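You operate a simulated robot arm through the tools that you are given. There is no shell and no other tool. Be economical: measure what you need, move in short steps, check, and stop when the job is done.

Carry out the task below with a simulated robot arm. There is one attempt and no reset: what you move stays moved.

TASK
Rub off the chalk stain under the measuring jug.
Fine: lift the jug aside on to the green mat; rub with the polishing pad and lay it back where it was; stand the jug back where it stood; no spill. Set down upright: measuring jug. What is to be rubbed or washed off counts as gone when no trace of it is left.

The check looks at the end state, three seconds after you hand in, the way a careful person would. Anything else that was tipped, shoved, dropped, spilled or broken makes it a failure.

THE ROBOT
A 6-joint arm with a two-finger parallel gripper, fixed in place. Base frame: the origin is at the foot of the arm, x ahead of it, y to its left, z up; the work surface is at about z = 900. Readings come in mm, degrees, newtons and seconds.
With the tool pointing down near the work surface it reaches from about 140 to 740 mm from the base axis. Its first joint turns from -166.0 to 166.0 degrees. Payload 3.91 kg.
The tool frame sits at the grasp point between the pads (the TCP): z along the fingers, y along the line on which they close. The tips reach 30 mm beyond it. Largest opening 110 mm; finger width 20, thickness 10; the body of the gripper, 48 by 112 mm, starts 55 mm behind the TCP.
Orientation is that of the tool frame in the base frame, as a unit quaternion [w, x, y, z]. With the fingers straight down and closing along the base's y, the tool's x points along the base's -x, its y along +y and its z along -z.

THE INTERFACE
- The arm moves only by the tool arm_command. Its arguments are lists of equal length, an entry for each row: "linear": the shift along the tool's x, y, z in m, a list of three; "rot": the turn, a rotation vector about the tool's x, y, z in degrees, a list of three; "jaw": the finger opening in m, from 0 to 0.11. In form: {"linear": [[tx, ty, tz], ...], "rot": [[rx, ry, rz], ...], "jaw": [jaw, ...]}. A call has 1 to 12 rows; each row shifts and turns the commanded pose from where the row before left it, along the tool's axes as they then stand. Each row takes 0.2 s and may step no farther than 50 mm and 8.6 degrees from the row before; otherwise, or with a gripper value out of range, the whole call is refused. Where a pose cannot be reached the arm comes as near as it can. A force on the tool above 40 N (or 10 N above the force at the start of the call, whichever is more), or a blocked arm, ends the call early, and 0.2 s more pass. The fingers move at their own pace (about 45 mm/s each) and stop on an object; they squeeze with about 39 N. The grip force told is the motor's: it shows also when the fingers shut on nothing. Time passes only in rows, and 0.2 s behind the last, so rows that do not move let the fingers close. The reply holds the time, the measured pose of the TCP, the force on the tool along the base axes, the opening and the grip force, in the units named above and with some noise, with the torque about the TCP (base axes, N m) and any sound that the robot's microphone picked up.
- Cameras (640 x 400 px; columns grow to the right, rows downward): "scene" is fixed at [219.4, 650.1, 1479.1]; the picture's right is [-0.99, 0.11, 0.00], its down [0.10, 0.85, -0.51] and it looks along [-0.06, -0.51, -0.86] (base axes); focal length 222 px, centre (320, 200). "wrist" rides on the gripper at [71, 22, -107] in the tool frame; the picture's right is [-0.29, 0.96, 0.00], its down [-0.76, -0.23, -0.61] and it looks along [-0.58, -0.18, 0.79] (tool axes); focal length 243 px, centre (320, 200). There is no depth. A picture from a camera that has moved, and an enlarged one, comes with that camera's place and axes in the base frame and with its lens.
- snapshot(camera): a new picture of that camera. No time passes.
- slide_trunk(by): slides the trunk up (or, below 0, down) by that many mm; the arm rides with it, the base frame stays. It gives what a move gives, with no picture.
- close_up(camera, box): a new picture of the part [left, top, right, bottom] of that camera's present view, enlarged. No time passes.
- close_job(): hands the job in; it is judged then, once.

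Work in short steps. Places have to be worked out from the pictures, the camera data and where the tool is seen: move nearer, look again, correct. Check each grasp and each placing, and mend what went wrong. You have 120 turns and 84 pictures in all, those below and enlarged ones among them. Open the gripper and draw the arm clear of the work before you hand the job in, unless the task says otherwise; then end with one line.

The tools are called after "Call:" as a command line: name --argument value ..., lists and objects as JSON in quotes. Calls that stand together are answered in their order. arm_command: Moves the arm, as the interface text tells. Its arguments: {"type":"object","properties":{"linear":{"type":"array"},"rot":{"type":"array"},"jaw":{"type":"array"}},"required":["linear","rot","jaw"]} The other tools are called the same way: slide_trunk (by) slides the trunk up or down; snapshot (camera) takes a picture; close_up (camera, box) takes an enlarged picture of a part of a camera's view; close_job () hands the job in.

At the start:

```text
time: 0.0
tcp_pos: [218.4, 332.6, 1227.8]
ee_rot: [0.0, 0.001, 1.0, 0.001]
ft_force: [-0.8, 0.9, 0.4]
ft_torque: [0.0, 0.01, 0.0]
opening: 109.9
finger_force: 0.0
trunk travel left (down, up): [-525.0, 65.0]
```

scene: 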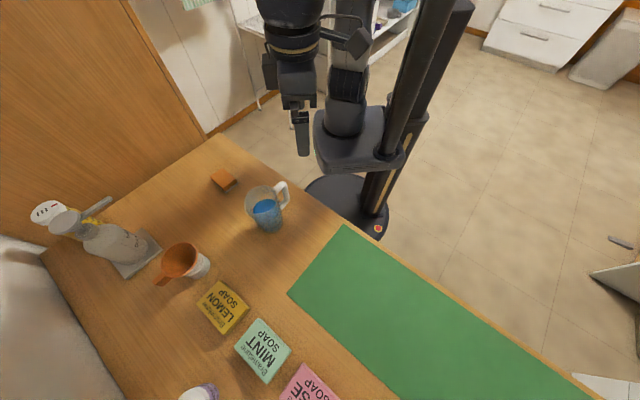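
wrist: 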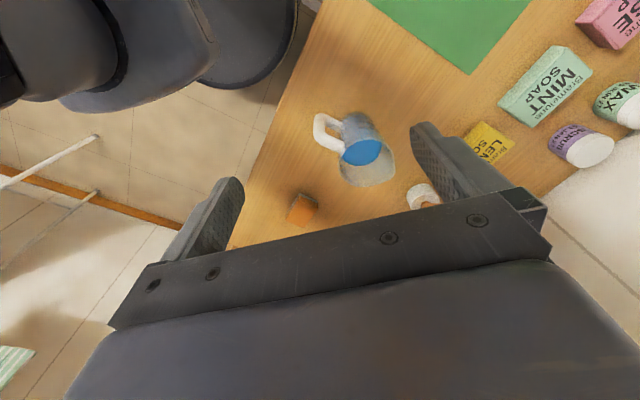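

I start by enlarging the jug, the stain and the pad (orange block?) areas in the scene and wrist views.

Call:
close_up --camera "scene" --box '[190, 150, 320, 250]'

Call:
close_up --camera "wrist" --box '[260, 90, 440, 230]'

```text
4.00 times, centred on (255, 200) of scene
camera zoom: at [219.4, 650.1, 1479.1], right [-0.99, 0.11, 0.0], down [0.1, 0.85, -0.51], along [-0.06, -0.51, -0.86], focal length 886 px, centre (580, 200)
```

zoom: 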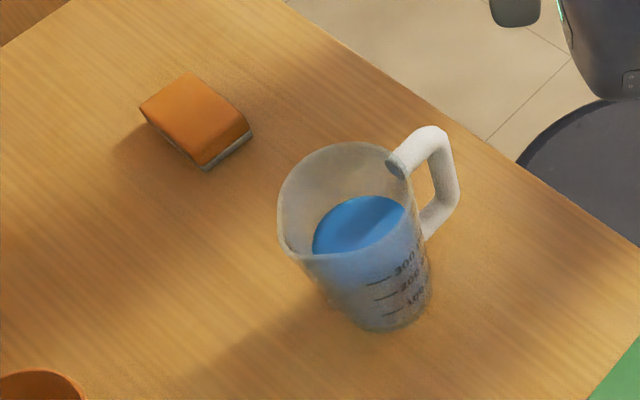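

```text
2.86 times, centred on (350, 160) of wrist
camera zoom: at [146.2, 353.6, 1334.8], right [0.29, 0.96, 0.0], down [0.76, -0.23, 0.61], along [0.58, -0.18, -0.79], focal length 693 px, centre (234, 314)
```

zoom: 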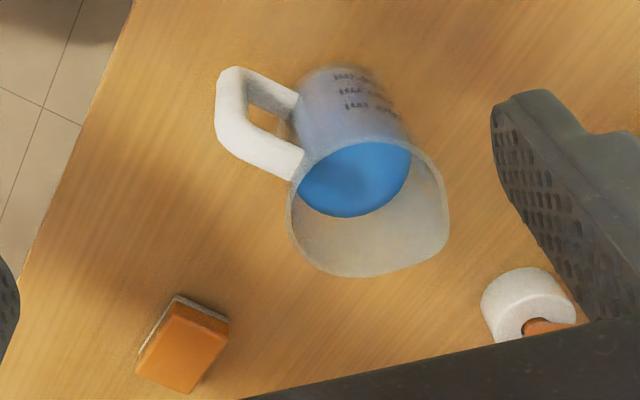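

The jug centre appears to be near (325, 371), with its rim at z≈1030 and its handle pointing toward about -127°. The pad is probably the orange block near (463, 223). I move above the jug, high up, and turn the closing axis square to the handle.

Call:
arm_command --linear '[[-0.027, 0.0095, 0.01], [-0.027, 0.0095, 0.01], [-0.027, 0.0095, 0.01], [-0.027, 0.0095, 0.01], [0, 0, 0], [0, 0, 0], [0, 0, 0], [0, 0, 0], [0, 0, 0], [0, 0, 0], [0, 0, 0]]' --rot '[[0, 0, 0], [0, 0, 0], [0, 0, 0], [0, 0, 0], [0, 0, -7.6], [0, 0, -7.6], [0, 0, -7.6], [0, 0, -7.6], [0, 0, -7.6], [0, 0, -7.6], [0, 0, -7.4]]' --jaw '[0.11, 0.11, 0.11, 0.11, 0.11, 0.11, 0.11, 0.11, 0.11, 0.11, 0.11]'

Call:
snapshot --camera "wrist"

Call:
snapshot --camera "scene"

```text
time: 2.4
tcp_pos: [325.1, 371.1, 1187.3]
ee_rot: [0.0, -0.448, 0.894, 0.0]
ft_force: [0.3, -0.3, -0.8]
ft_torque: [0.05, -0.01, -0.01]
opening: 109.6
finger_force: 0.0
trunk travel left (down, up): [-525.0, 65.0]
```

```text
79 pictures are left
camera wrist: at [265.1, 325.8, 1294.4], right [-0.59, 0.81, 0.0], down [0.64, 0.47, 0.61], along [0.49, 0.36, -0.79], focal length 243 px, centre (320, 200)
```

wrist: 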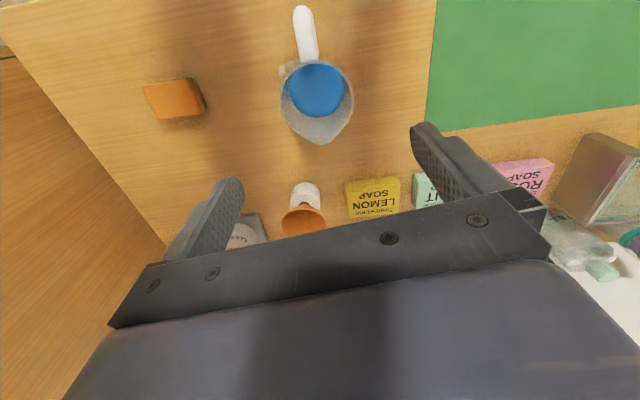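

```text
78 pictures are left
```

scene: 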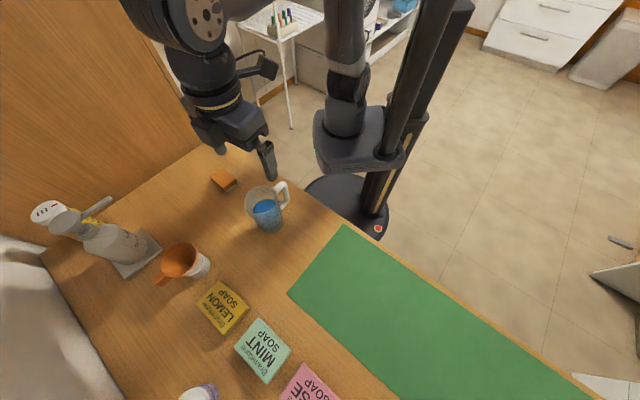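

The view confirms the jug below the tool. I enlarge it for precise rim, spout and handle positions.

Call:
close_up --camera "wrist" --box '[240, 0, 400, 150]'

Call:
close_up --camera "wrist" --box '[120, 50, 240, 140]'

```text
2.67 times, centred on (320, 75) of wrist
camera zoom: at [265.1, 325.8, 1294.4], right [-0.59, 0.81, 0.0], down [0.64, 0.47, 0.61], along [0.49, 0.36, -0.79], focal length 647 px, centre (320, 533)
```

zoom: 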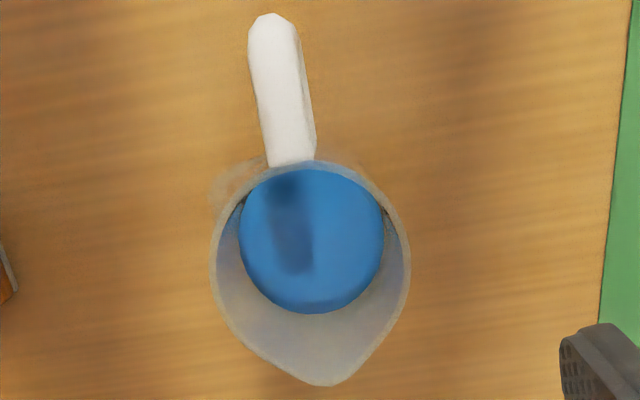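

```text
4.44 times, centred on (180, 95) of wrist
camera zoom: at [265.1, 325.8, 1294.4], right [-0.59, 0.81, 0.0], down [0.64, 0.47, 0.61], along [0.49, 0.36, -0.79], focal length 1078 px, centre (942, 667)
```

zoom: 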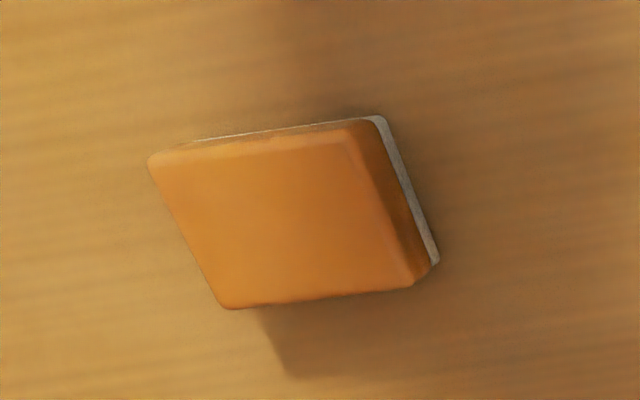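

The rim measures about 77 mm across with its centre near (325, 366). The handle points to about -135°, and the spout is opposite. I turn 8° to square up, shift 5 mm, and go down to just above the rim to check.

Call:
arm_command --linear '[[0, 0, 0], [0.0035, -0.0035, 0], [0, 0, 0.02], [0, 0, 0.02], [0, 0, 0.02], [0, 0, 0.02], [0, 0, 0.015]]' --rot '[[0, 0, 8.3], [0, 0, 0], [0, 0, 0], [0, 0, 0], [0, 0, 0], [0, 0, 0], [0, 0, 0]]' --jaw '[0.11, 0.11, 0.11, 0.11, 0.11, 0.11, 0.11]'

Call:
snapshot --camera "wrist"

Call:
close_up --camera "scene" --box '[190, 110, 330, 250]'

```text
time: 4.0
tcp_pos: [326.1, 366.1, 1092.9]
ee_rot: [0.0, -0.38, 0.925, -0.001]
ft_force: [-0.2, -1.0, -0.7]
ft_torque: [0.0, 0.0, -0.02]
opening: 110.0
finger_force: 0.1
trunk travel left (down, up): [-525.0, 65.0]
```

```text
75 pictures are left
camera wrist: at [259.4, 330.7, 1199.6], right [-0.47, 0.88, 0.0], down [0.7, 0.37, 0.61], along [0.54, 0.28, -0.79], focal length 243 px, centre (320, 200)
```

wrist: 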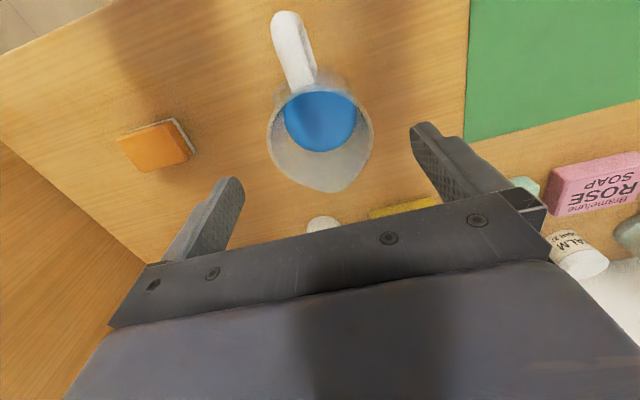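

```text
2.86 times, centred on (260, 180) of scene
camera zoom: at [219.4, 650.1, 1479.1], right [-0.99, 0.11, 0.0], down [0.1, 0.85, -0.51], along [-0.06, -0.51, -0.86], focal length 633 px, centre (491, 257)
```

zoom: 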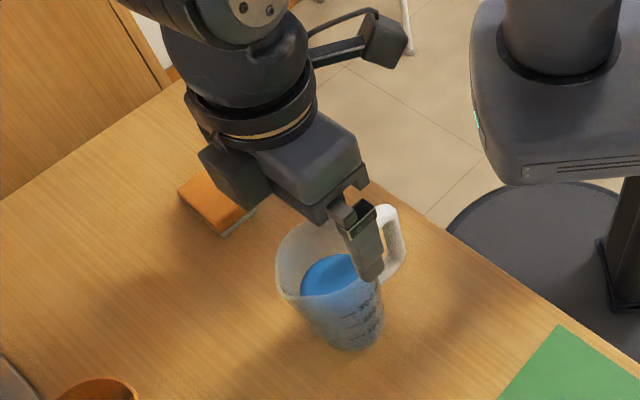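

The jug is centred between the fingers, with the rim at about z=1030. I lower to TCP z≈1008.

Call:
arm_command --linear '[[0, 0, 0.015], [0, 0, 0.015], [0, 0, 0.015], [0, 0, 0.015], [0, 0, 0.015], [0, 0, 0.01]]' --rot '[[0, 0, 0], [0, 0, 0], [0, 0, 0], [0, 0, 0], [0, 0, 0], [0, 0, 0]]' --jaw '[0.11, 0.11, 0.11, 0.11, 0.11, 0.11]'

Call:
snapshot --camera "wrist"

Call:
close_up --camera "scene" --box '[190, 110, 330, 250]'

```text
time: 5.4
tcp_pos: [324.8, 366.1, 1008.6]
ee_rot: [0.0, -0.379, 0.925, 0.0]
ft_force: [-0.2, 0.0, -0.5]
ft_torque: [-0.03, -0.01, 0.03]
opening: 110.0
finger_force: 0.0
trunk travel left (down, up): [-525.0, 65.0]
```

```text
73 pictures are left
camera wrist: at [258.7, 330.9, 1115.0], right [-0.47, 0.88, 0.0], down [0.7, 0.37, 0.61], along [0.54, 0.28, -0.79], focal length 243 px, centre (320, 200)
```

wrist: 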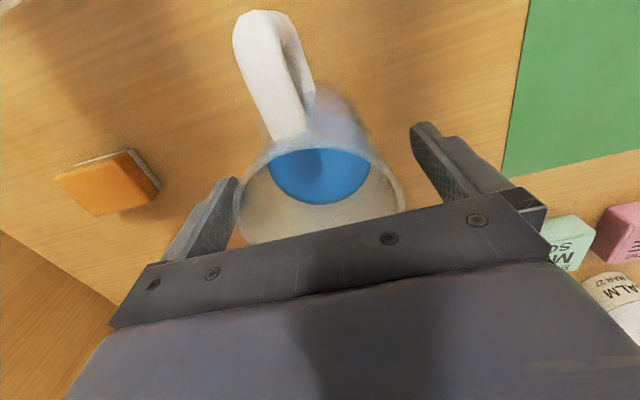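

```text
2.86 times, centred on (260, 180) of scene
camera zoom: at [219.4, 650.1, 1479.1], right [-0.99, 0.11, 0.0], down [0.1, 0.85, -0.51], along [-0.06, -0.51, -0.86], focal length 633 px, centre (491, 257)
```

zoom: 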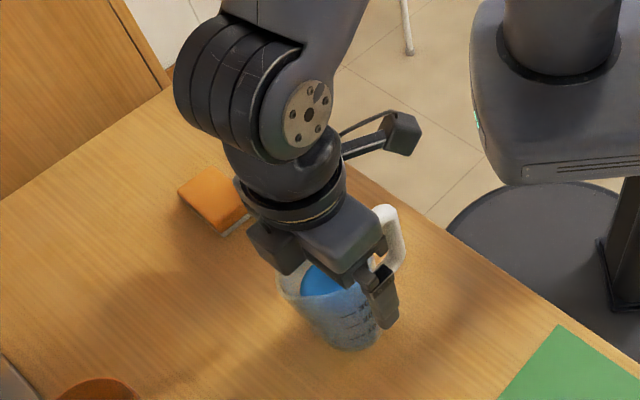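

The jug sits between the fingers and is centred within a mm or two. I close gently in steps.

Call:
arm_command --linear '[[0, 0, 0], [0, 0, 0], [0, 0, 0], [0, 0, 0], [0, 0, 0], [0, 0, 0], [0, 0, 0], [0, 0, 0]]' --rot '[[0, 0, 0], [0, 0, 0], [0, 0, 0], [0, 0, 0], [0, 0, 0], [0, 0, 0], [0, 0, 0], [0, 0, 0]]' --jaw '[0.1, 0.092, 0.086, 0.082, 0.078, 0.074, 0.07, 0.066]'

Call:
snapshot --camera "wrist"

```text
time: 7.2
tcp_pos: [325.2, 365.3, 1008.0]
ee_rot: [0.0, -0.381, 0.925, 0.0]
ft_force: [0.2, -0.3, -0.9]
ft_torque: [0.02, -0.04, 0.02]
opening: 83.5
finger_force: 39.5
trunk travel left (down, up): [-525.0, 65.0]
```

```text
71 pictures are left
camera wrist: at [258.8, 330.7, 1115.1], right [-0.47, 0.88, 0.0], down [0.7, 0.37, 0.61], along [0.54, 0.28, -0.79], focal length 243 px, centre (320, 200)
```

wrist: 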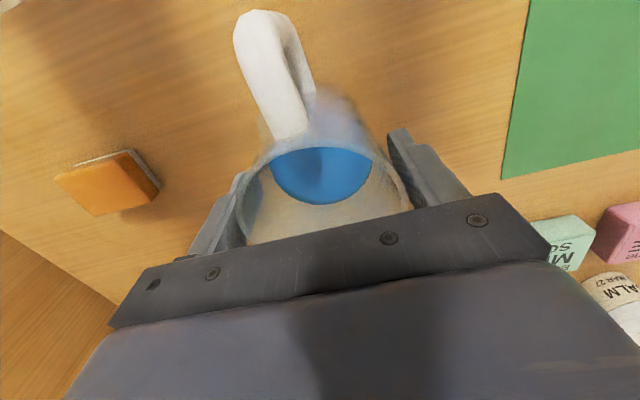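

Gripped at 83.5 mm with 39 N. I lift slowly by 40 mm.

Call:
arm_command --linear '[[0, 0, -0.002], [0, 0, -0.004], [0, 0, -0.006], [0, 0, -0.008], [0, 0, -0.008], [0, 0, -0.006], [0, 0, -0.004], [0, 0, -0.002], [0, 0, 0]]' --rot '[[0, 0, 0], [0, 0, 0], [0, 0, 0], [0, 0, 0], [0, 0, 0], [0, 0, 0], [0, 0, 0], [0, 0, 0], [0, 0, 0]]' --jaw '[0.066, 0.066, 0.066, 0.066, 0.066, 0.066, 0.066, 0.066, 0.066]'

Call:
snapshot --camera "wrist"

Call:
close_up --camera "scene" --box '[190, 110, 330, 250]'

```text
time: 9.2
tcp_pos: [325.1, 366.3, 1048.4]
ee_rot: [0.0, -0.38, 0.925, 0.001]
ft_force: [-0.1, 0.0, -4.1]
ft_torque: [0.07, -0.04, 0.0]
opening: 83.5
finger_force: 39.0
trunk travel left (down, up): [-525.0, 65.0]
```

```text
70 pictures are left
camera wrist: at [259.5, 331.0, 1154.8], right [-0.47, 0.88, 0.0], down [0.7, 0.37, 0.61], along [0.54, 0.28, -0.79], focal length 243 px, centre (320, 200)
```

wrist: 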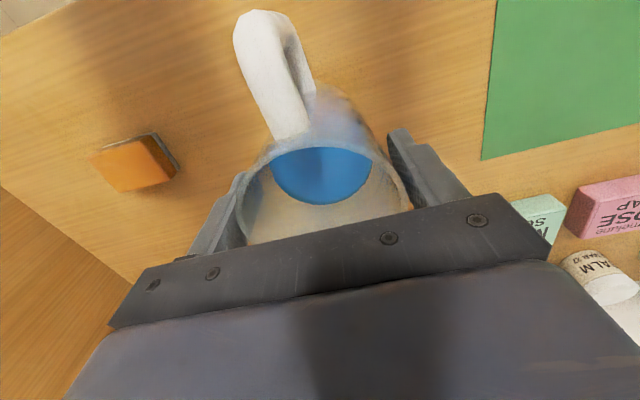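

```text
2.86 times, centred on (260, 180) of scene
camera zoom: at [219.4, 650.1, 1479.1], right [-0.99, 0.11, 0.0], down [0.1, 0.85, -0.51], along [-0.06, -0.51, -0.86], focal length 633 px, centre (491, 257)
```

zoom: 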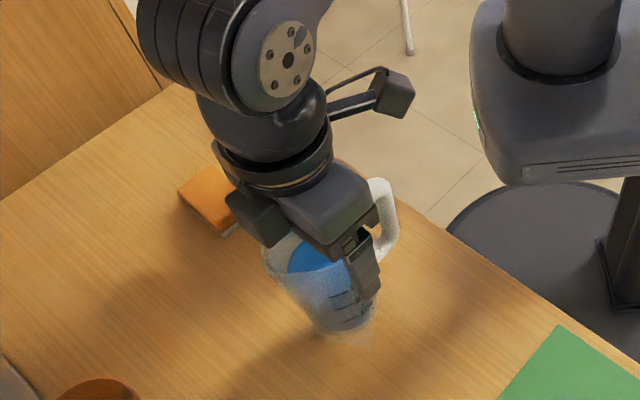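

The jug is lifted level, weighing about 0.4 kg. The mat lies along tool +y, so I carry the jug smoothly by 260 mm to roughly (127, 544) in two calls.

Call:
arm_command --linear '[[0, 0.005, 0], [0.001, 0.01, 0], [0.001, 0.015, 0], [0.001, 0.02, 0], [0.001, 0.025, 0], [0.001, 0.028, 0], [0.001, 0.028, 0], [0.001, 0.025, 0], [0.001, 0.02, 0], [0.001, 0.015, 0], [0.001, 0.01, 0], [0, 0.005, 0]]' --rot '[[0, 0, 0], [0, 0, 0], [0, 0, 0], [0, 0, 0], [0, 0, 0], [0, 0, 0], [0, 0, 0], [0, 0, 0], [0, 0, 0], [0, 0, 0], [0, 0, 0], [0, 0, 0]]' --jaw '[0.066, 0.066, 0.066, 0.066, 0.066, 0.066, 0.066, 0.066, 0.066, 0.066, 0.066, 0.066]'

Call:
arm_command --linear '[[0, 0.005, 0], [0, 0.009, 0], [0, 0.013, 0], [0, 0.013, 0], [0, 0.009, 0], [0, 0.005, 0], [0, 0, 0]]' --rot '[[0, 0, 0], [0, 0, 0], [0, 0, 0], [0, 0, 0], [0, 0, 0], [0, 0, 0], [0, 0, 0]]' --jaw '[0.066, 0.066, 0.066, 0.066, 0.066, 0.066, 0.066]'

Call:
snapshot --camera "scene"

Call:
snapshot --camera "wrist"

```text
time: 11.8
tcp_pos: [175.0, 503.9, 1047.5]
ee_rot: [-0.001, -0.38, 0.925, 0.0]
ft_force: [-0.5, -0.3, -3.9]
ft_torque: [0.04, -0.09, -0.01]
opening: 83.5
finger_force: 38.9
trunk travel left (down, up): [-525.0, 65.0]
```

```text
time: 13.4
tcp_pos: [136.5, 542.9, 1047.5]
ee_rot: [0.0, -0.38, 0.925, -0.001]
ft_force: [-0.7, 0.5, -3.2]
ft_torque: [0.04, -0.06, 0.0]
opening: 83.8
finger_force: 39.0
trunk travel left (down, up): [-525.0, 65.0]
```

```text
68 pictures are left
```

scene: 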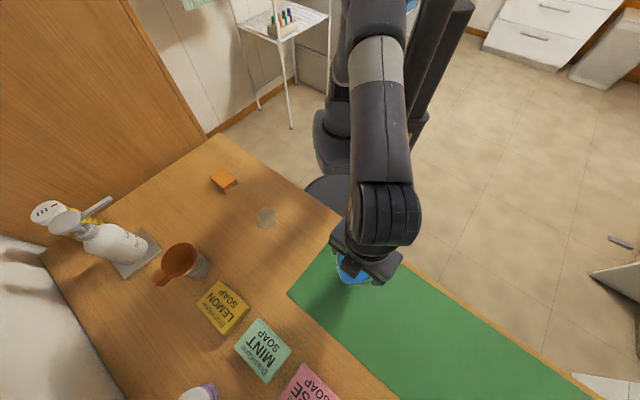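

```text
67 pictures are left
camera wrist: at [69.8, 508.0, 1154.9], right [-0.47, 0.88, 0.0], down [0.7, 0.37, 0.61], along [0.54, 0.28, -0.79], focal length 243 px, centre (320, 200)
```

wrist: 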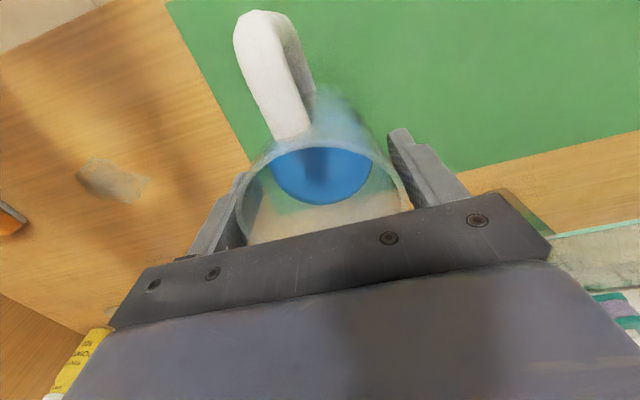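

The stain is now visible at the old spot, and the jug is over the mat. I lower 36 mm, then creep.

Call:
arm_command --linear '[[0, 0, 0.003], [0, 0, 0.006], [0, 0, 0.008], [0, 0, 0.008], [0, 0, 0.006], [0, 0, 0.003], [0, 0, 0.001], [0, 0, 0]]' --rot '[[0, 0, 0], [0, 0, 0], [0, 0, 0], [0, 0, 0], [0, 0, 0], [0, 0, 0], [0, 0, 0], [0, 0, 0]]' --jaw '[0.066, 0.066, 0.066, 0.066, 0.066, 0.066, 0.066, 0.066]'

Call:
arm_command --linear '[[0, 0, 0.001], [0, 0, 0.001], [0, 0, 0]]' --rot '[[0, 0, 0], [0, 0, 0], [0, 0, 0]]' --jaw '[0.066, 0.066, 0.066]'

```text
time: 15.2
tcp_pos: [136.2, 543.5, 1012.5]
ee_rot: [0.0, -0.381, 0.925, 0.0]
ft_force: [0.2, 1.3, -3.6]
ft_torque: [0.05, -0.05, -0.01]
opening: 83.5
finger_force: 38.4
trunk travel left (down, up): [-525.0, 65.0]
```

```text
time: 16.0
tcp_pos: [135.8, 543.3, 1012.1]
ee_rot: [0.001, -0.381, 0.925, 0.001]
ft_force: [0.0, 0.8, -4.4]
ft_torque: [0.06, -0.08, 0.01]
opening: 83.6
finger_force: 39.1
trunk travel left (down, up): [-525.0, 65.0]
```

No contact yet, so I creep another 2 mm.

Call:
arm_command --linear '[[0, 0, 0.001], [0, 0, 0]]' --rot '[[0, 0, 0], [0, 0, 0]]' --jaw '[0.066, 0.066]'

Call:
arm_command --linear '[[0, 0, 0.001], [0, 0, 0]]' --rot '[[0, 0, 0], [0, 0, 0]]' --jaw '[0.066, 0.066]'

```text
time: 16.6
tcp_pos: [136.6, 544.1, 1010.8]
ee_rot: [0.0, -0.38, 0.925, 0.0]
ft_force: [-0.4, 0.3, 0.8]
ft_torque: [0.04, 0.13, 0.0]
opening: 83.7
finger_force: 38.6
trunk travel left (down, up): [-525.0, 65.0]
```

```text
time: 17.2
tcp_pos: [136.0, 543.9, 1010.1]
ee_rot: [0.001, -0.381, 0.925, 0.002]
ft_force: [0.2, 1.1, 10.4]
ft_torque: [-0.03, 0.36, -0.02]
opening: 83.6
finger_force: 39.5
trunk travel left (down, up): [-525.0, 65.0]
```

Contact at TCP z≈1010. I ease back 1 mm and open slowly.

Call:
arm_command --linear '[[0, 0, -0.001], [0, 0, 0], [0, 0, 0], [0, 0, 0], [0, 0, 0], [0, 0, 0], [0, 0, 0]]' --rot '[[0, 0, 0], [0, 0, 0], [0, 0, 0], [0, 0, 0], [0, 0, 0], [0, 0, 0], [0, 0, 0]]' --jaw '[0.066, 0.086, 0.09, 0.095, 0.1, 0.108, 0.108]'

Call:
snapshot --camera "wrist"

```text
time: 18.8
tcp_pos: [135.6, 543.7, 1009.5]
ee_rot: [0.0, -0.38, 0.925, -0.001]
ft_force: [-0.3, 0.2, -0.2]
ft_torque: [0.02, -0.03, -0.02]
opening: 108.2
finger_force: 0.1
trunk travel left (down, up): [-525.0, 65.0]
```

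```text
66 pictures are left
camera wrist: at [69.8, 508.6, 1116.5], right [-0.47, 0.88, 0.0], down [0.7, 0.37, 0.61], along [0.54, 0.28, -0.79], focal length 243 px, centre (320, 200)
```

wrist: 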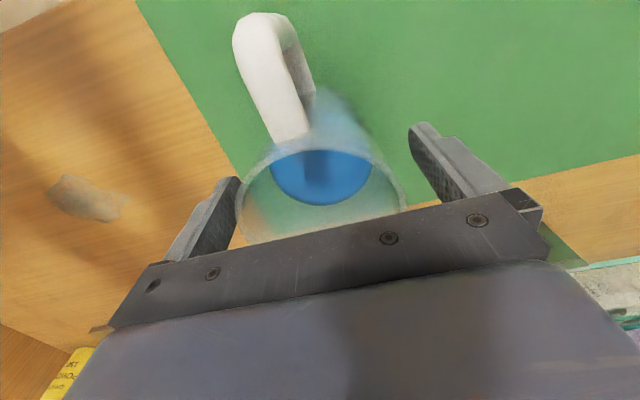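

Released cleanly. I rise and move back above the stain area to look at the stain and the pad.

Call:
arm_command --linear '[[0, 0, -0.015], [0, 0, -0.025], [0, 0, -0.03], [0, 0, -0.03], [0, 0, -0.03], [0, -0.04, 0], [0, -0.045, 0], [0, -0.045, 0], [0, -0.045, 0], [0, -0.045, 0], [0, -0.04, 0]]' --rot '[[0, 0, 0], [0, 0, 0], [0, 0, 0], [0, 0, 0], [0, 0, 0], [0, 0, 0], [0, 0, 0], [0, 0, 0], [0, 0, 0], [0, 0, 0], [0, 0, 0]]' --jaw '[0.11, 0.11, 0.11, 0.11, 0.11, 0.11, 0.11, 0.11, 0.11, 0.11, 0.11]'

Call:
snapshot --camera "wrist"

Call:
close_up --camera "scene" --box '[240, 190, 300, 240]'

Call:
close_up --camera "scene" --box '[290, 200, 430, 300]'

```text
time: 21.2
tcp_pos: [320.7, 357.2, 1136.8]
ee_rot: [0.0, -0.381, 0.925, 0.0]
ft_force: [1.0, 0.5, -1.0]
ft_torque: [0.0, -0.02, 0.03]
opening: 109.9
finger_force: 0.1
trunk travel left (down, up): [-525.0, 65.0]
```

```text
65 pictures are left
camera wrist: at [254.0, 322.8, 1244.6], right [-0.47, 0.88, 0.0], down [0.7, 0.37, 0.61], along [0.54, 0.28, -0.79], focal length 243 px, centre (320, 200)
```

wrist: 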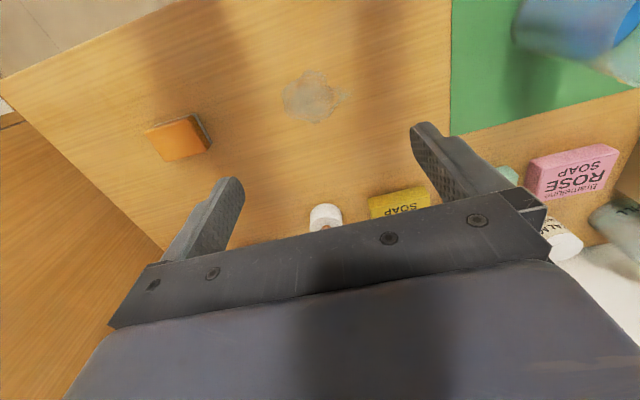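

```text
8.00 times, centred on (270, 215) of scene
camera zoom: at [219.4, 650.1, 1479.1], right [-0.99, 0.11, 0.0], down [0.1, 0.85, -0.51], along [-0.06, -0.51, -0.86], focal length 1772 px, centre (720, 80)
```

zoom: 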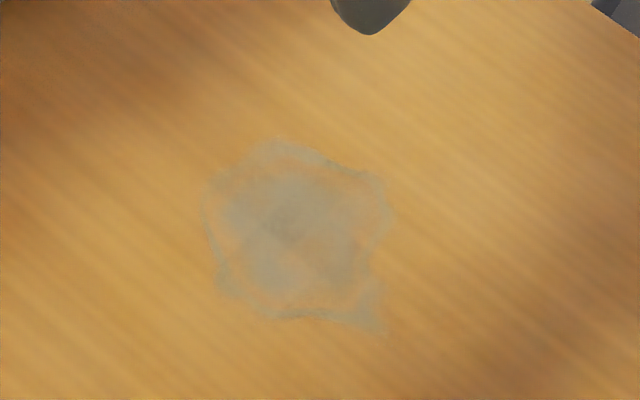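

```text
4.00 times, centred on (360, 250) of scene
camera zoom: at [219.4, 650.1, 1479.1], right [-0.99, 0.11, 0.0], down [0.1, 0.85, -0.51], along [-0.06, -0.51, -0.86], focal length 886 px, centre (160, 0)
```

zoom: 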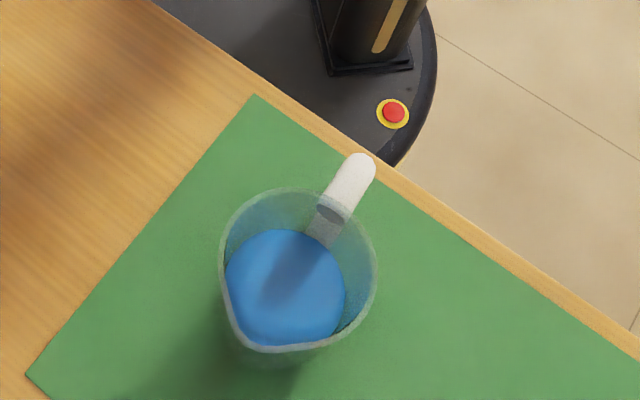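

The jug stands well on the mat. The stain spans x 304–372, y 313–395, centred near (338, 353). The pad is near (471, 211) with its long side along the tool's closing axis. I move above the pad and lower some to look.

Call:
arm_command --linear '[[0, -0.035, 0], [0, -0.035, 0], [-0.002, -0.035, 0], [-0.002, -0.035, 0], [0, -0.035, 0], [0, -0.034, 0], [0, 0, 0.03], [0, 0, 0.03], [0, 0, 0.025], [0, 0, 0.015]]' --rot '[[0, 0, 0], [0, 0, 0], [0, 0, 0], [0, 0, 0], [0, 0, 0], [0, 0, 0], [0, 0, 0], [0, 0, 0], [0, 0, 0], [0, 0, 0]]' --jaw '[0.11, 0.11, 0.11, 0.11, 0.11, 0.11, 0.11, 0.11, 0.11, 0.11]'

Call:
snapshot --camera "wrist"

Call:
close_up --camera "scene" --box '[170, 130, 290, 220]'

```text
time: 23.4
tcp_pos: [468.0, 211.6, 1040.3]
ee_rot: [0.0, -0.38, 0.925, 0.0]
ft_force: [-0.8, 0.4, 0.2]
ft_torque: [-0.05, 0.0, 0.04]
opening: 109.8
finger_force: 0.2
trunk travel left (down, up): [-525.0, 65.0]
```

```text
62 pictures are left
camera wrist: at [402.1, 176.9, 1146.5], right [-0.47, 0.88, 0.0], down [0.7, 0.37, 0.61], along [0.54, 0.28, -0.79], focal length 243 px, centre (320, 200)
```

wrist: 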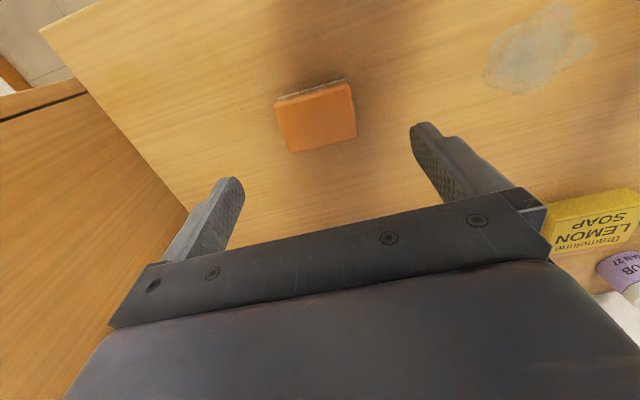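

```text
4.44 times, centred on (230, 175) of scene
camera zoom: at [219.4, 650.1, 1479.1], right [-0.99, 0.11, 0.0], down [0.1, 0.85, -0.51], along [-0.06, -0.51, -0.86], focal length 985 px, centre (720, 311)
```

zoom: 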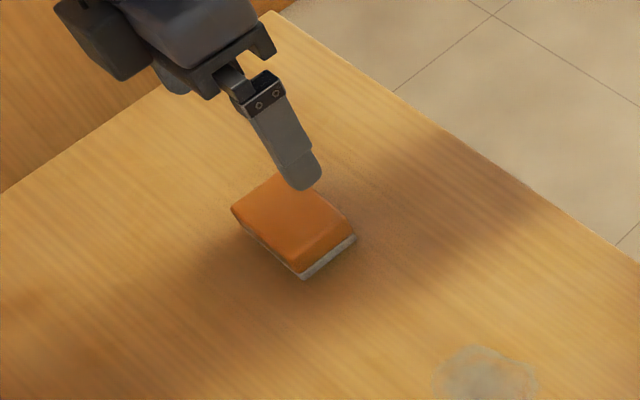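

The pad is between the fingers. I enlarge it for its exact position and orientation.

Call:
close_up --camera "wrist" --box '[255, 60, 383, 170]'

```text
3.64 times, centred on (319, 115) of wrist
camera zoom: at [402.1, 176.9, 1146.5], right [-0.47, 0.88, 0.0], down [0.7, 0.37, 0.61], along [0.54, 0.28, -0.79], focal length 882 px, centre (324, 509)
```

zoom: 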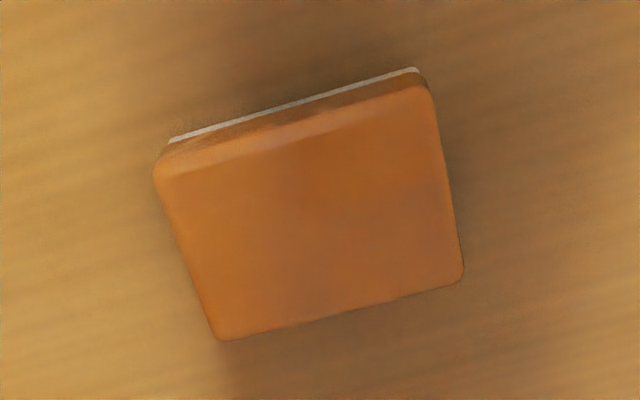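

The pad is about 68×48 mm, centred near (473, 211), with its long axis at 134°, already aligned. I shift slightly and descend to TCP z≈936.

Call:
arm_command --linear '[[-0.003, -0.004, 0.01], [0, 0, 0.02], [0, 0, 0.02], [0, 0, 0.02], [0, 0, 0.015], [0, 0, 0.01], [0, 0, 0.006], [0, 0, 0.003], [0, 0, 0]]' --rot '[[0, 0, 0], [0, 0, 0], [0, 0, 0], [0, 0, 0], [0, 0, 0], [0, 0, 0], [0, 0, 0], [0, 0, 0], [0, 0, 0]]' --jaw '[0.11, 0.11, 0.11, 0.11, 0.11, 0.11, 0.11, 0.11, 0.11]'

Call:
snapshot --camera "wrist"

Call:
close_up --camera "scene" --box '[180, 130, 280, 210]'

```text
time: 25.4
tcp_pos: [474.2, 211.8, 935.8]
ee_rot: [0.0, -0.381, 0.925, 0.0]
ft_force: [0.3, 0.4, -0.7]
ft_torque: [-0.02, 0.01, -0.04]
opening: 110.0
finger_force: 0.0
trunk travel left (down, up): [-525.0, 65.0]
```

```text
59 pictures are left
camera wrist: at [407.8, 176.8, 1042.6], right [-0.47, 0.88, 0.0], down [0.7, 0.37, 0.61], along [0.54, 0.28, -0.79], focal length 243 px, centre (320, 200)
```

wrist: 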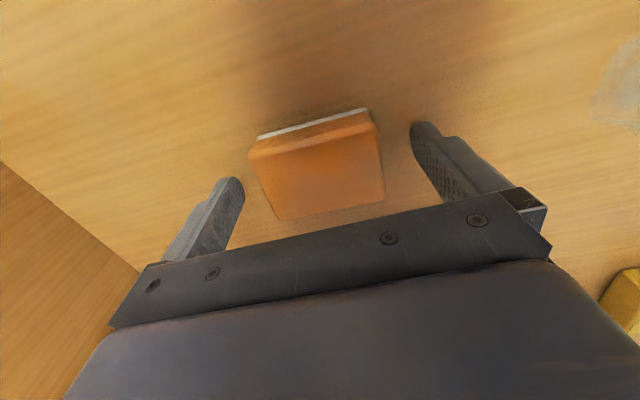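

```text
5.00 times, centred on (230, 170) of scene
camera zoom: at [219.4, 650.1, 1479.1], right [-0.99, 0.11, 0.0], down [0.1, 0.85, -0.51], along [-0.06, -0.51, -0.86], focal length 1108 px, centre (770, 350)
```

zoom: 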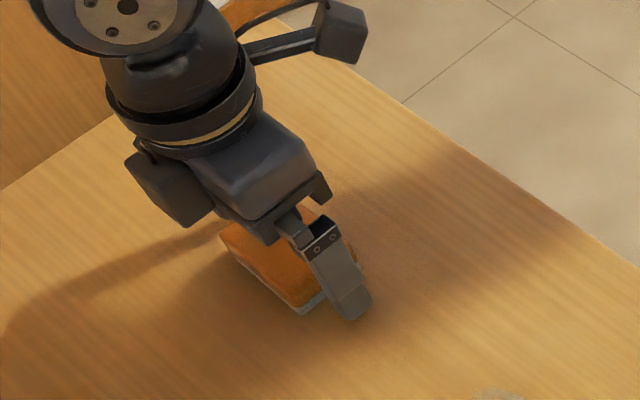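

The pad sits centred between the fingers, with the tips about 6 mm above the table. I close on it.

Call:
arm_command --linear '[[0, 0, 0], [0, 0, 0], [0, 0, 0], [0, 0, 0], [0, 0, 0], [0, 0, 0], [0, 0, 0], [0, 0, 0]]' --rot '[[0, 0, 0], [0, 0, 0], [0, 0, 0], [0, 0, 0], [0, 0, 0], [0, 0, 0], [0, 0, 0], [0, 0, 0]]' --jaw '[0.095, 0.085, 0.078, 0.072, 0.068, 0.064, 0.06, 0.055]'

Call:
snapshot --camera "wrist"

```text
time: 27.2
tcp_pos: [474.4, 212.4, 936.1]
ee_rot: [0.0, -0.381, 0.925, 0.0]
ft_force: [0.2, -0.7, 0.7]
ft_torque: [0.04, -0.02, -0.04]
opening: 69.5
finger_force: 38.8
trunk travel left (down, up): [-525.0, 65.0]
```

```text
57 pictures are left
camera wrist: at [407.8, 176.8, 1042.6], right [-0.47, 0.88, 0.0], down [0.7, 0.37, 0.61], along [0.54, 0.28, -0.79], focal length 243 px, centre (320, 200)
```

wrist: 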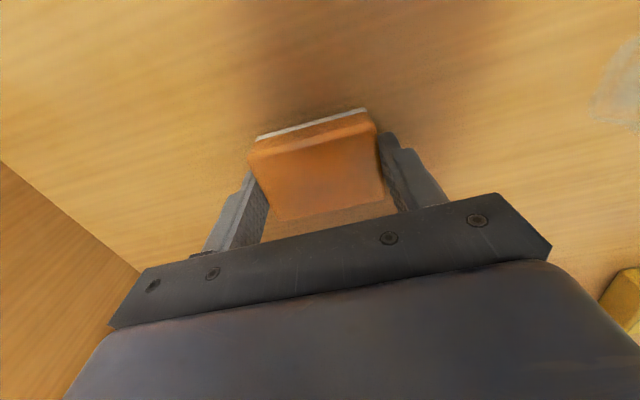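

Pad gripped (69.5 mm). I lift 30 mm and carry it above the stain centre (338, 353).

Call:
arm_command --linear '[[0, 0, -0.005], [0, 0, -0.01], [0, 0, -0.015], [-0.001, 0.025, 0], [-0.001, 0.03, 0], [0, 0.03, 0], [0, 0.03, 0], [0, 0.03, 0], [0, 0.025, 0], [0, 0.016, 0], [0, 0.01, 0], [0, 0, 0]]' --rot '[[0, 0, 0], [0, 0, 0], [0, 0, 0], [0, 0, 0], [0, 0, 0], [0, 0, 0], [0, 0, 0], [0, 0, 0], [0, 0, 0], [0, 0, 0], [0, 0, 0], [0, 0, 0]]' --jaw '[0.055, 0.055, 0.055, 0.055, 0.055, 0.055, 0.055, 0.055, 0.055, 0.055, 0.055, 0.055]'

Call:
snapshot --camera "wrist"

Call:
close_up --camera "scene" --box '[200, 150, 320, 240]'

```text
time: 29.8
tcp_pos: [338.2, 352.5, 965.2]
ee_rot: [0.001, -0.38, 0.925, 0.001]
ft_force: [-0.2, -0.5, 0.0]
ft_torque: [0.01, -0.03, 0.03]
opening: 69.0
finger_force: 38.8
trunk travel left (down, up): [-525.0, 65.0]
```

```text
56 pictures are left
camera wrist: at [272.0, 317.7, 1071.5], right [-0.47, 0.88, 0.0], down [0.7, 0.37, 0.61], along [0.54, 0.28, -0.79], focal length 243 px, centre (320, 200)
```

wrist: 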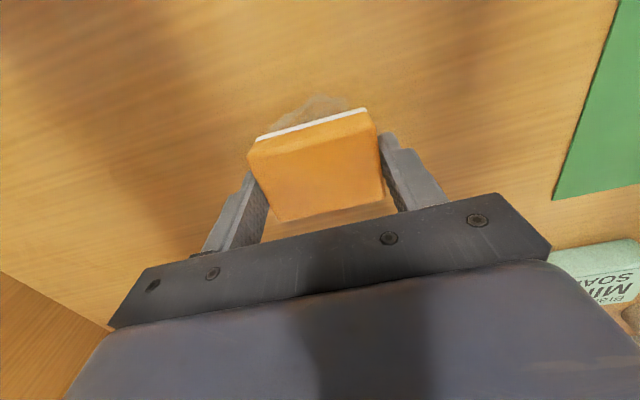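

```text
4.44 times, centred on (260, 195) of scene
camera zoom: at [219.4, 650.1, 1479.1], right [-0.99, 0.11, 0.0], down [0.1, 0.85, -0.51], along [-0.06, -0.51, -0.86], focal length 985 px, centre (587, 222)
```

zoom: 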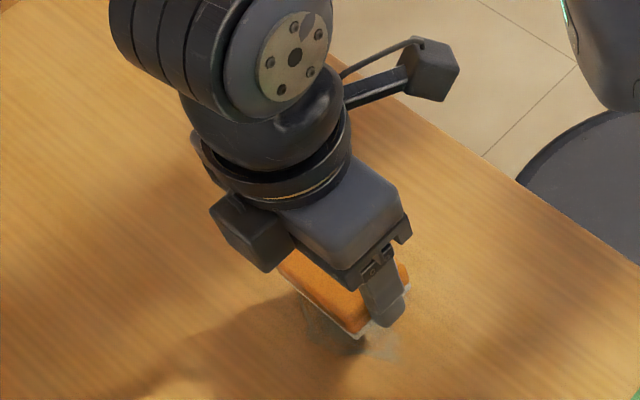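

The pad is held level above the stain. I lower to the surface, creeping to a light press.

Call:
arm_command --linear '[[0, 0, 0.008], [0, 0, 0.01], [0, 0, 0.007], [0, 0, 0.002], [0, 0, 0.001], [0, 0, 0]]' --rot '[[0, 0, 0], [0, 0, 0], [0, 0, 0], [0, 0, 0], [0, 0, 0], [0, 0, 0]]' --jaw '[0.055, 0.055, 0.055, 0.055, 0.055, 0.055]'

Call:
arm_command --linear '[[0, 0, 0.001], [0, 0, 0]]' --rot '[[0, 0, 0], [0, 0, 0]]' --jaw '[0.055, 0.055]'

Call:
arm_command --linear '[[0, 0, 0.0005], [0, 0, 0]]' --rot '[[0, 0, 0], [0, 0, 0]]' --jaw '[0.055, 0.055]'

```text
time: 31.2
tcp_pos: [337.2, 353.0, 937.9]
ee_rot: [0.0, -0.38, 0.925, 0.0]
ft_force: [-0.4, 0.1, -0.3]
ft_torque: [-0.02, -0.01, -0.04]
opening: 68.9
finger_force: 39.0
trunk travel left (down, up): [-525.0, 65.0]
```

```text
time: 31.8
tcp_pos: [337.3, 352.7, 937.1]
ee_rot: [0.001, -0.381, 0.924, 0.0]
ft_force: [0.6, -0.9, 0.3]
ft_torque: [0.01, -0.01, 0.02]
opening: 68.8
finger_force: 39.0
trunk travel left (down, up): [-525.0, 65.0]
```

```text
time: 32.4
tcp_pos: [336.6, 352.7, 935.8]
ee_rot: [0.0, -0.38, 0.925, 0.0]
ft_force: [0.3, -0.3, -1.6]
ft_torque: [0.03, -0.01, 0.01]
opening: 69.1
finger_force: 39.0
trunk travel left (down, up): [-525.0, 65.0]
```

Not in contact yet, so I continue in half-millimetre steps.

Call:
arm_command --linear '[[0, 0, 0.0005], [0, 0, 0]]' --rot '[[0, 0, 0], [0, 0, 0]]' --jaw '[0.055, 0.055]'

Call:
arm_command --linear '[[0, 0, 0.0005], [0, 0, 0]]' --rot '[[0, 0, 0], [0, 0, 0]]' --jaw '[0.055, 0.055]'

Call:
arm_command --linear '[[0, 0, 0.0005], [0, 0, 0]]' --rot '[[0, 0, 0], [0, 0, 0]]' --jaw '[0.055, 0.055]'

```text
time: 33.0
tcp_pos: [337.5, 351.8, 936.5]
ee_rot: [0.0, -0.38, 0.925, 0.0]
ft_force: [-1.0, 0.2, -0.6]
ft_torque: [0.0, -0.02, 0.01]
opening: 69.0
finger_force: 38.6
trunk travel left (down, up): [-525.0, 65.0]
```

```text
time: 33.6
tcp_pos: [338.0, 351.4, 936.4]
ee_rot: [0.0, -0.38, 0.925, 0.001]
ft_force: [1.9, 0.9, 3.2]
ft_torque: [-0.04, 0.04, -0.01]
opening: 69.0
finger_force: 39.2
trunk travel left (down, up): [-525.0, 65.0]
```

```text
time: 34.2
tcp_pos: [337.8, 353.0, 935.9]
ee_rot: [0.0, -0.38, 0.925, 0.0]
ft_force: [1.2, -1.0, 10.5]
ft_torque: [-0.11, 0.1, -0.05]
opening: 69.1
finger_force: 39.3
trunk travel left (down, up): [-525.0, 65.0]
```

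Pressing at about 10 N. I rub back and forth along the tool's y over the stain centre line.

Call:
arm_command --linear '[[0, 0.022, 0], [0, 0.023, 0], [0, -0.02, 0], [0, -0.02, 0], [0, -0.02, 0], [0, -0.02, 0], [0, 0.02, 0], [0, 0.02, 0], [0, 0.02, 0], [0, 0.02, 0], [0, -0.022, 0], [0, -0.023, 0]]' --rot '[[0, 0, 0], [0, 0, 0], [0, 0, 0], [0, 0, 0], [0, 0, 0], [0, 0, 0], [0, 0, 0], [0, 0, 0], [0, 0, 0], [0, 0, 0], [0, 0, 0], [0, 0, 0]]' --jaw '[0.055, 0.055, 0.055, 0.055, 0.055, 0.055, 0.055, 0.055, 0.055, 0.055, 0.055, 0.055]'

Call:
snapshot --camera "wrist"

```text
time: 36.8
tcp_pos: [337.1, 352.2, 935.9]
ee_rot: [0.0, -0.38, 0.925, 0.001]
ft_force: [-2.2, 3.7, 22.3]
ft_torque: [0.54, 0.24, -0.09]
opening: 69.2
finger_force: 38.6
trunk travel left (down, up): [-525.0, 65.0]
```

```text
54 pictures are left
camera wrist: at [270.9, 316.5, 1041.7], right [-0.47, 0.88, 0.0], down [0.7, 0.37, 0.61], along [0.54, 0.28, -0.79], focal length 243 px, centre (320, 200)
```

wrist: 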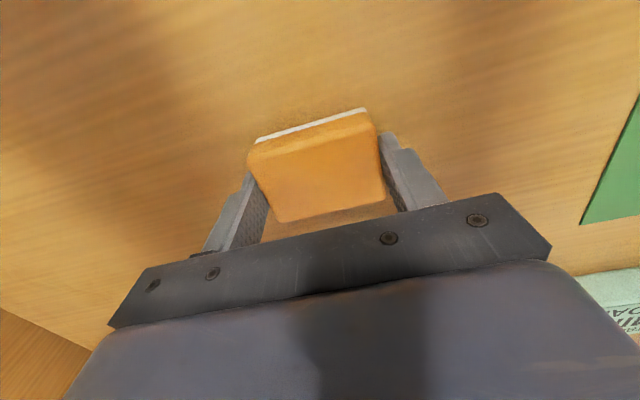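

The force crept to 22 N, so I ease 0.5 mm and rub the two flanking strips (tool x +20 and −22).

Call:
arm_command --linear '[[0.02, 0, -0.0005], [0, 0.022, 0], [0, 0.023, 0], [0, -0.02, 0], [0, -0.02, 0], [0, -0.02, 0], [0, -0.02, 0], [0, 0.02, 0], [0, 0.02, 0], [0, 0.02, 0], [0, 0.02, 0], [0, -0.045, 0]]' --rot '[[0, 0, 0], [0, 0, 0], [0, 0, 0], [0, 0, 0], [0, 0, 0], [0, 0, 0], [0, 0, 0], [0, 0, 0], [0, 0, 0], [0, 0, 0], [0, 0, 0], [0, 0, 0]]' --jaw '[0.055, 0.055, 0.055, 0.055, 0.055, 0.055, 0.055, 0.055, 0.055, 0.055, 0.055, 0.055]'

Call:
arm_command --linear '[[-0.042, 0, 0], [0, 0.022, 0], [0, 0.023, 0], [0, -0.02, 0], [0, -0.02, 0], [0, -0.02, 0], [0, -0.02, 0], [0, 0.02, 0], [0, 0.02, 0], [0, 0.02, 0], [0, 0.02, 0], [0, -0.045, 0]]' --rot '[[0, 0, 0], [0, 0, 0], [0, 0, 0], [0, 0, 0], [0, 0, 0], [0, 0, 0], [0, 0, 0], [0, 0, 0], [0, 0, 0], [0, 0, 0], [0, 0, 0], [0, 0, 0]]' --jaw '[0.055, 0.055, 0.055, 0.055, 0.055, 0.055, 0.055, 0.055, 0.055, 0.055, 0.055, 0.055]'

```text
time: 39.4
tcp_pos: [324.3, 337.5, 937.1]
ee_rot: [0.001, -0.38, 0.925, 0.0]
ft_force: [-0.3, 0.6, -0.7]
ft_torque: [0.0, -0.02, -0.01]
opening: 69.2
finger_force: 39.1
trunk travel left (down, up): [-525.0, 65.0]
```

```text
time: 42.0
tcp_pos: [352.1, 368.0, 934.8]
ee_rot: [0.0, -0.38, 0.925, 0.001]
ft_force: [-0.6, -0.7, -0.3]
ft_torque: [0.0, 0.02, -0.01]
opening: 69.0
finger_force: 38.9
trunk travel left (down, up): [-525.0, 65.0]
```

Contact was probably lost, so I press down again in half-millimetre steps here.

Call:
arm_command --linear '[[0, 0, 0.0005], [0, 0, 0]]' --rot '[[0, 0, 0], [0, 0, 0]]' --jaw '[0.055, 0.055]'

Call:
arm_command --linear '[[0, 0, 0.0004], [0, 0, 0]]' --rot '[[0, 0, 0], [0, 0, 0]]' --jaw '[0.055, 0.055]'

```text
time: 42.6
tcp_pos: [351.8, 367.5, 934.4]
ee_rot: [0.001, -0.381, 0.925, 0.0]
ft_force: [0.2, -0.5, 3.6]
ft_torque: [0.08, -0.02, 0.01]
opening: 69.1
finger_force: 39.4
trunk travel left (down, up): [-525.0, 65.0]
```

```text
time: 43.2
tcp_pos: [353.5, 366.4, 935.4]
ee_rot: [0.001, -0.381, 0.925, 0.0]
ft_force: [-1.4, -0.4, 11.2]
ft_torque: [-0.02, 0.03, 0.01]
opening: 68.9
finger_force: 38.9
trunk travel left (down, up): [-525.0, 65.0]
```

Contact again at about 11 N. I repeat the two side strips.

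Call:
arm_command --linear '[[0, 0.022, 0], [0, 0.023, 0], [0, -0.02, 0], [0, -0.02, 0], [0, -0.02, 0], [0, -0.02, 0], [0, 0.02, 0], [0, 0.02, 0], [0, 0.02, 0], [0, 0.02, 0], [0, -0.022, 0], [0, -0.023, 0]]' --rot '[[0, 0, 0], [0, 0, 0], [0, 0, 0], [0, 0, 0], [0, 0, 0], [0, 0, 0], [0, 0, 0], [0, 0, 0], [0, 0, 0], [0, 0, 0], [0, 0, 0], [0, 0, 0]]' --jaw '[0.055, 0.055, 0.055, 0.055, 0.055, 0.055, 0.055, 0.055, 0.055, 0.055, 0.055, 0.055]'

Call:
arm_command --linear '[[0.021, 0, 0], [0.021, 0, 0], [0, 0.022, 0], [0, 0.023, 0], [0, -0.02, 0], [0, -0.02, 0], [0, -0.02, 0], [0, -0.02, 0], [0, 0.02, 0], [0, 0.02, 0], [0, 0.02, 0], [0, 0.02, 0]]' --rot '[[0, 0, 0], [0, 0, 0], [0, 0, 0], [0, 0, 0], [0, 0, 0], [0, 0, 0], [0, 0, 0], [0, 0, 0], [0, 0, 0], [0, 0, 0], [0, 0, 0], [0, 0, 0]]' --jaw '[0.055, 0.055, 0.055, 0.055, 0.055, 0.055, 0.055, 0.055, 0.055, 0.055, 0.055, 0.055]'

```text
time: 45.8
tcp_pos: [351.9, 366.4, 934.0]
ee_rot: [0.0, -0.379, 0.925, -0.001]
ft_force: [0.5, -0.6, 0.8]
ft_torque: [0.02, -0.01, -0.06]
opening: 69.0
finger_force: 39.1
trunk travel left (down, up): [-525.0, 65.0]
```

```text
time: 48.4
tcp_pos: [291.4, 369.3, 936.2]
ee_rot: [0.001, -0.381, 0.925, 0.0]
ft_force: [0.5, -1.4, 11.3]
ft_torque: [-0.14, -0.1, 0.07]
opening: 68.9
finger_force: 39.0
trunk travel left (down, up): [-525.0, 65.0]
```

I lift the pad away and look at the surface.

Call:
arm_command --linear '[[0, 0, -0.01], [0, 0, -0.02], [0, -0.04, -0.02], [0, -0.045, -0.01], [0, -0.045, 0], [0, -0.045, 0], [0, -0.03, 0]]' --rot '[[0, 0, 0], [0, 0, 0], [0, 0, 0], [0, 0, 0], [0, 0, 0], [0, 0, 0], [0, 0, 0]]' --jaw '[0.055, 0.055, 0.055, 0.055, 0.055, 0.055, 0.055]'

Call:
close_up --camera "scene" --box '[235, 185, 305, 245]'

Call:
snapshot --camera "wrist"

```text
time: 50.0
tcp_pos: [435.0, 226.2, 993.1]
ee_rot: [-0.001, -0.38, 0.925, 0.0]
ft_force: [-0.7, -0.1, -0.6]
ft_torque: [0.0, -0.04, 0.01]
opening: 69.1
finger_force: 38.7
trunk travel left (down, up): [-525.0, 65.0]
```

```text
6.67 times, centred on (270, 215) of scene
camera zoom: at [219.4, 650.1, 1479.1], right [-0.99, 0.11, 0.0], down [0.1, 0.85, -0.51], along [-0.06, -0.51, -0.86], focal length 1477 px, centre (653, 100)
```

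zoom: 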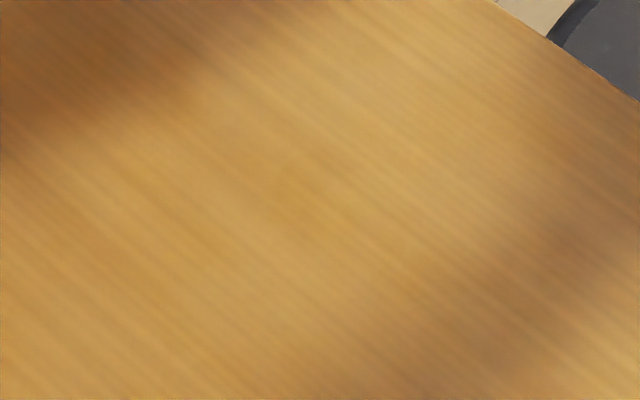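

```text
52 pictures are left
camera wrist: at [368.7, 190.0, 1100.6], right [-0.47, 0.88, 0.0], down [0.7, 0.37, 0.61], along [0.54, 0.28, -0.79], focal length 243 px, centre (320, 200)
```

wrist: 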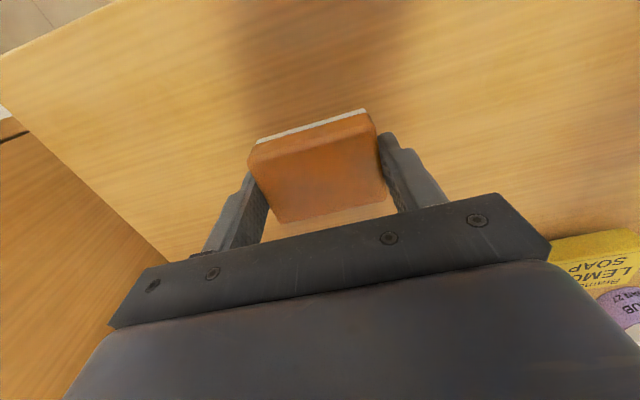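

The stain looks gone. I enlarge both views of the spot to check for faint traces.

Call:
close_up --camera "scene" --box '[250, 200, 290, 235]'

Call:
close_up --camera "wrist" --box '[430, 0, 640, 130]'

```text
11.43 times, centred on (270, 218) of scene
camera zoom: at [219.4, 650.1, 1479.1], right [-0.99, 0.11, 0.0], down [0.1, 0.85, -0.51], along [-0.06, -0.51, -0.86], focal length 2532 px, centre (891, 0)
```

zoom: 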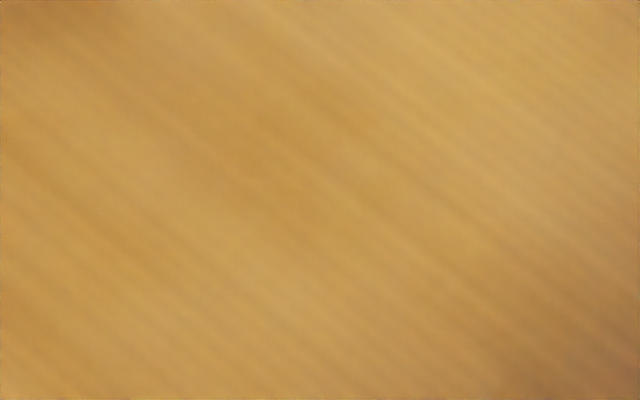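

```text
3.05 times, centred on (535, 65) of wrist
camera zoom: at [368.7, 190.0, 1100.6], right [-0.47, 0.88, 0.0], down [0.7, 0.37, 0.61], along [0.54, 0.28, -0.79], focal length 739 px, centre (-335, 611)
```

zoom: 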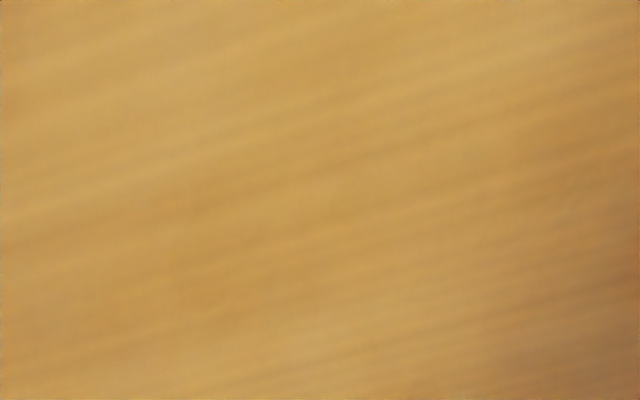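

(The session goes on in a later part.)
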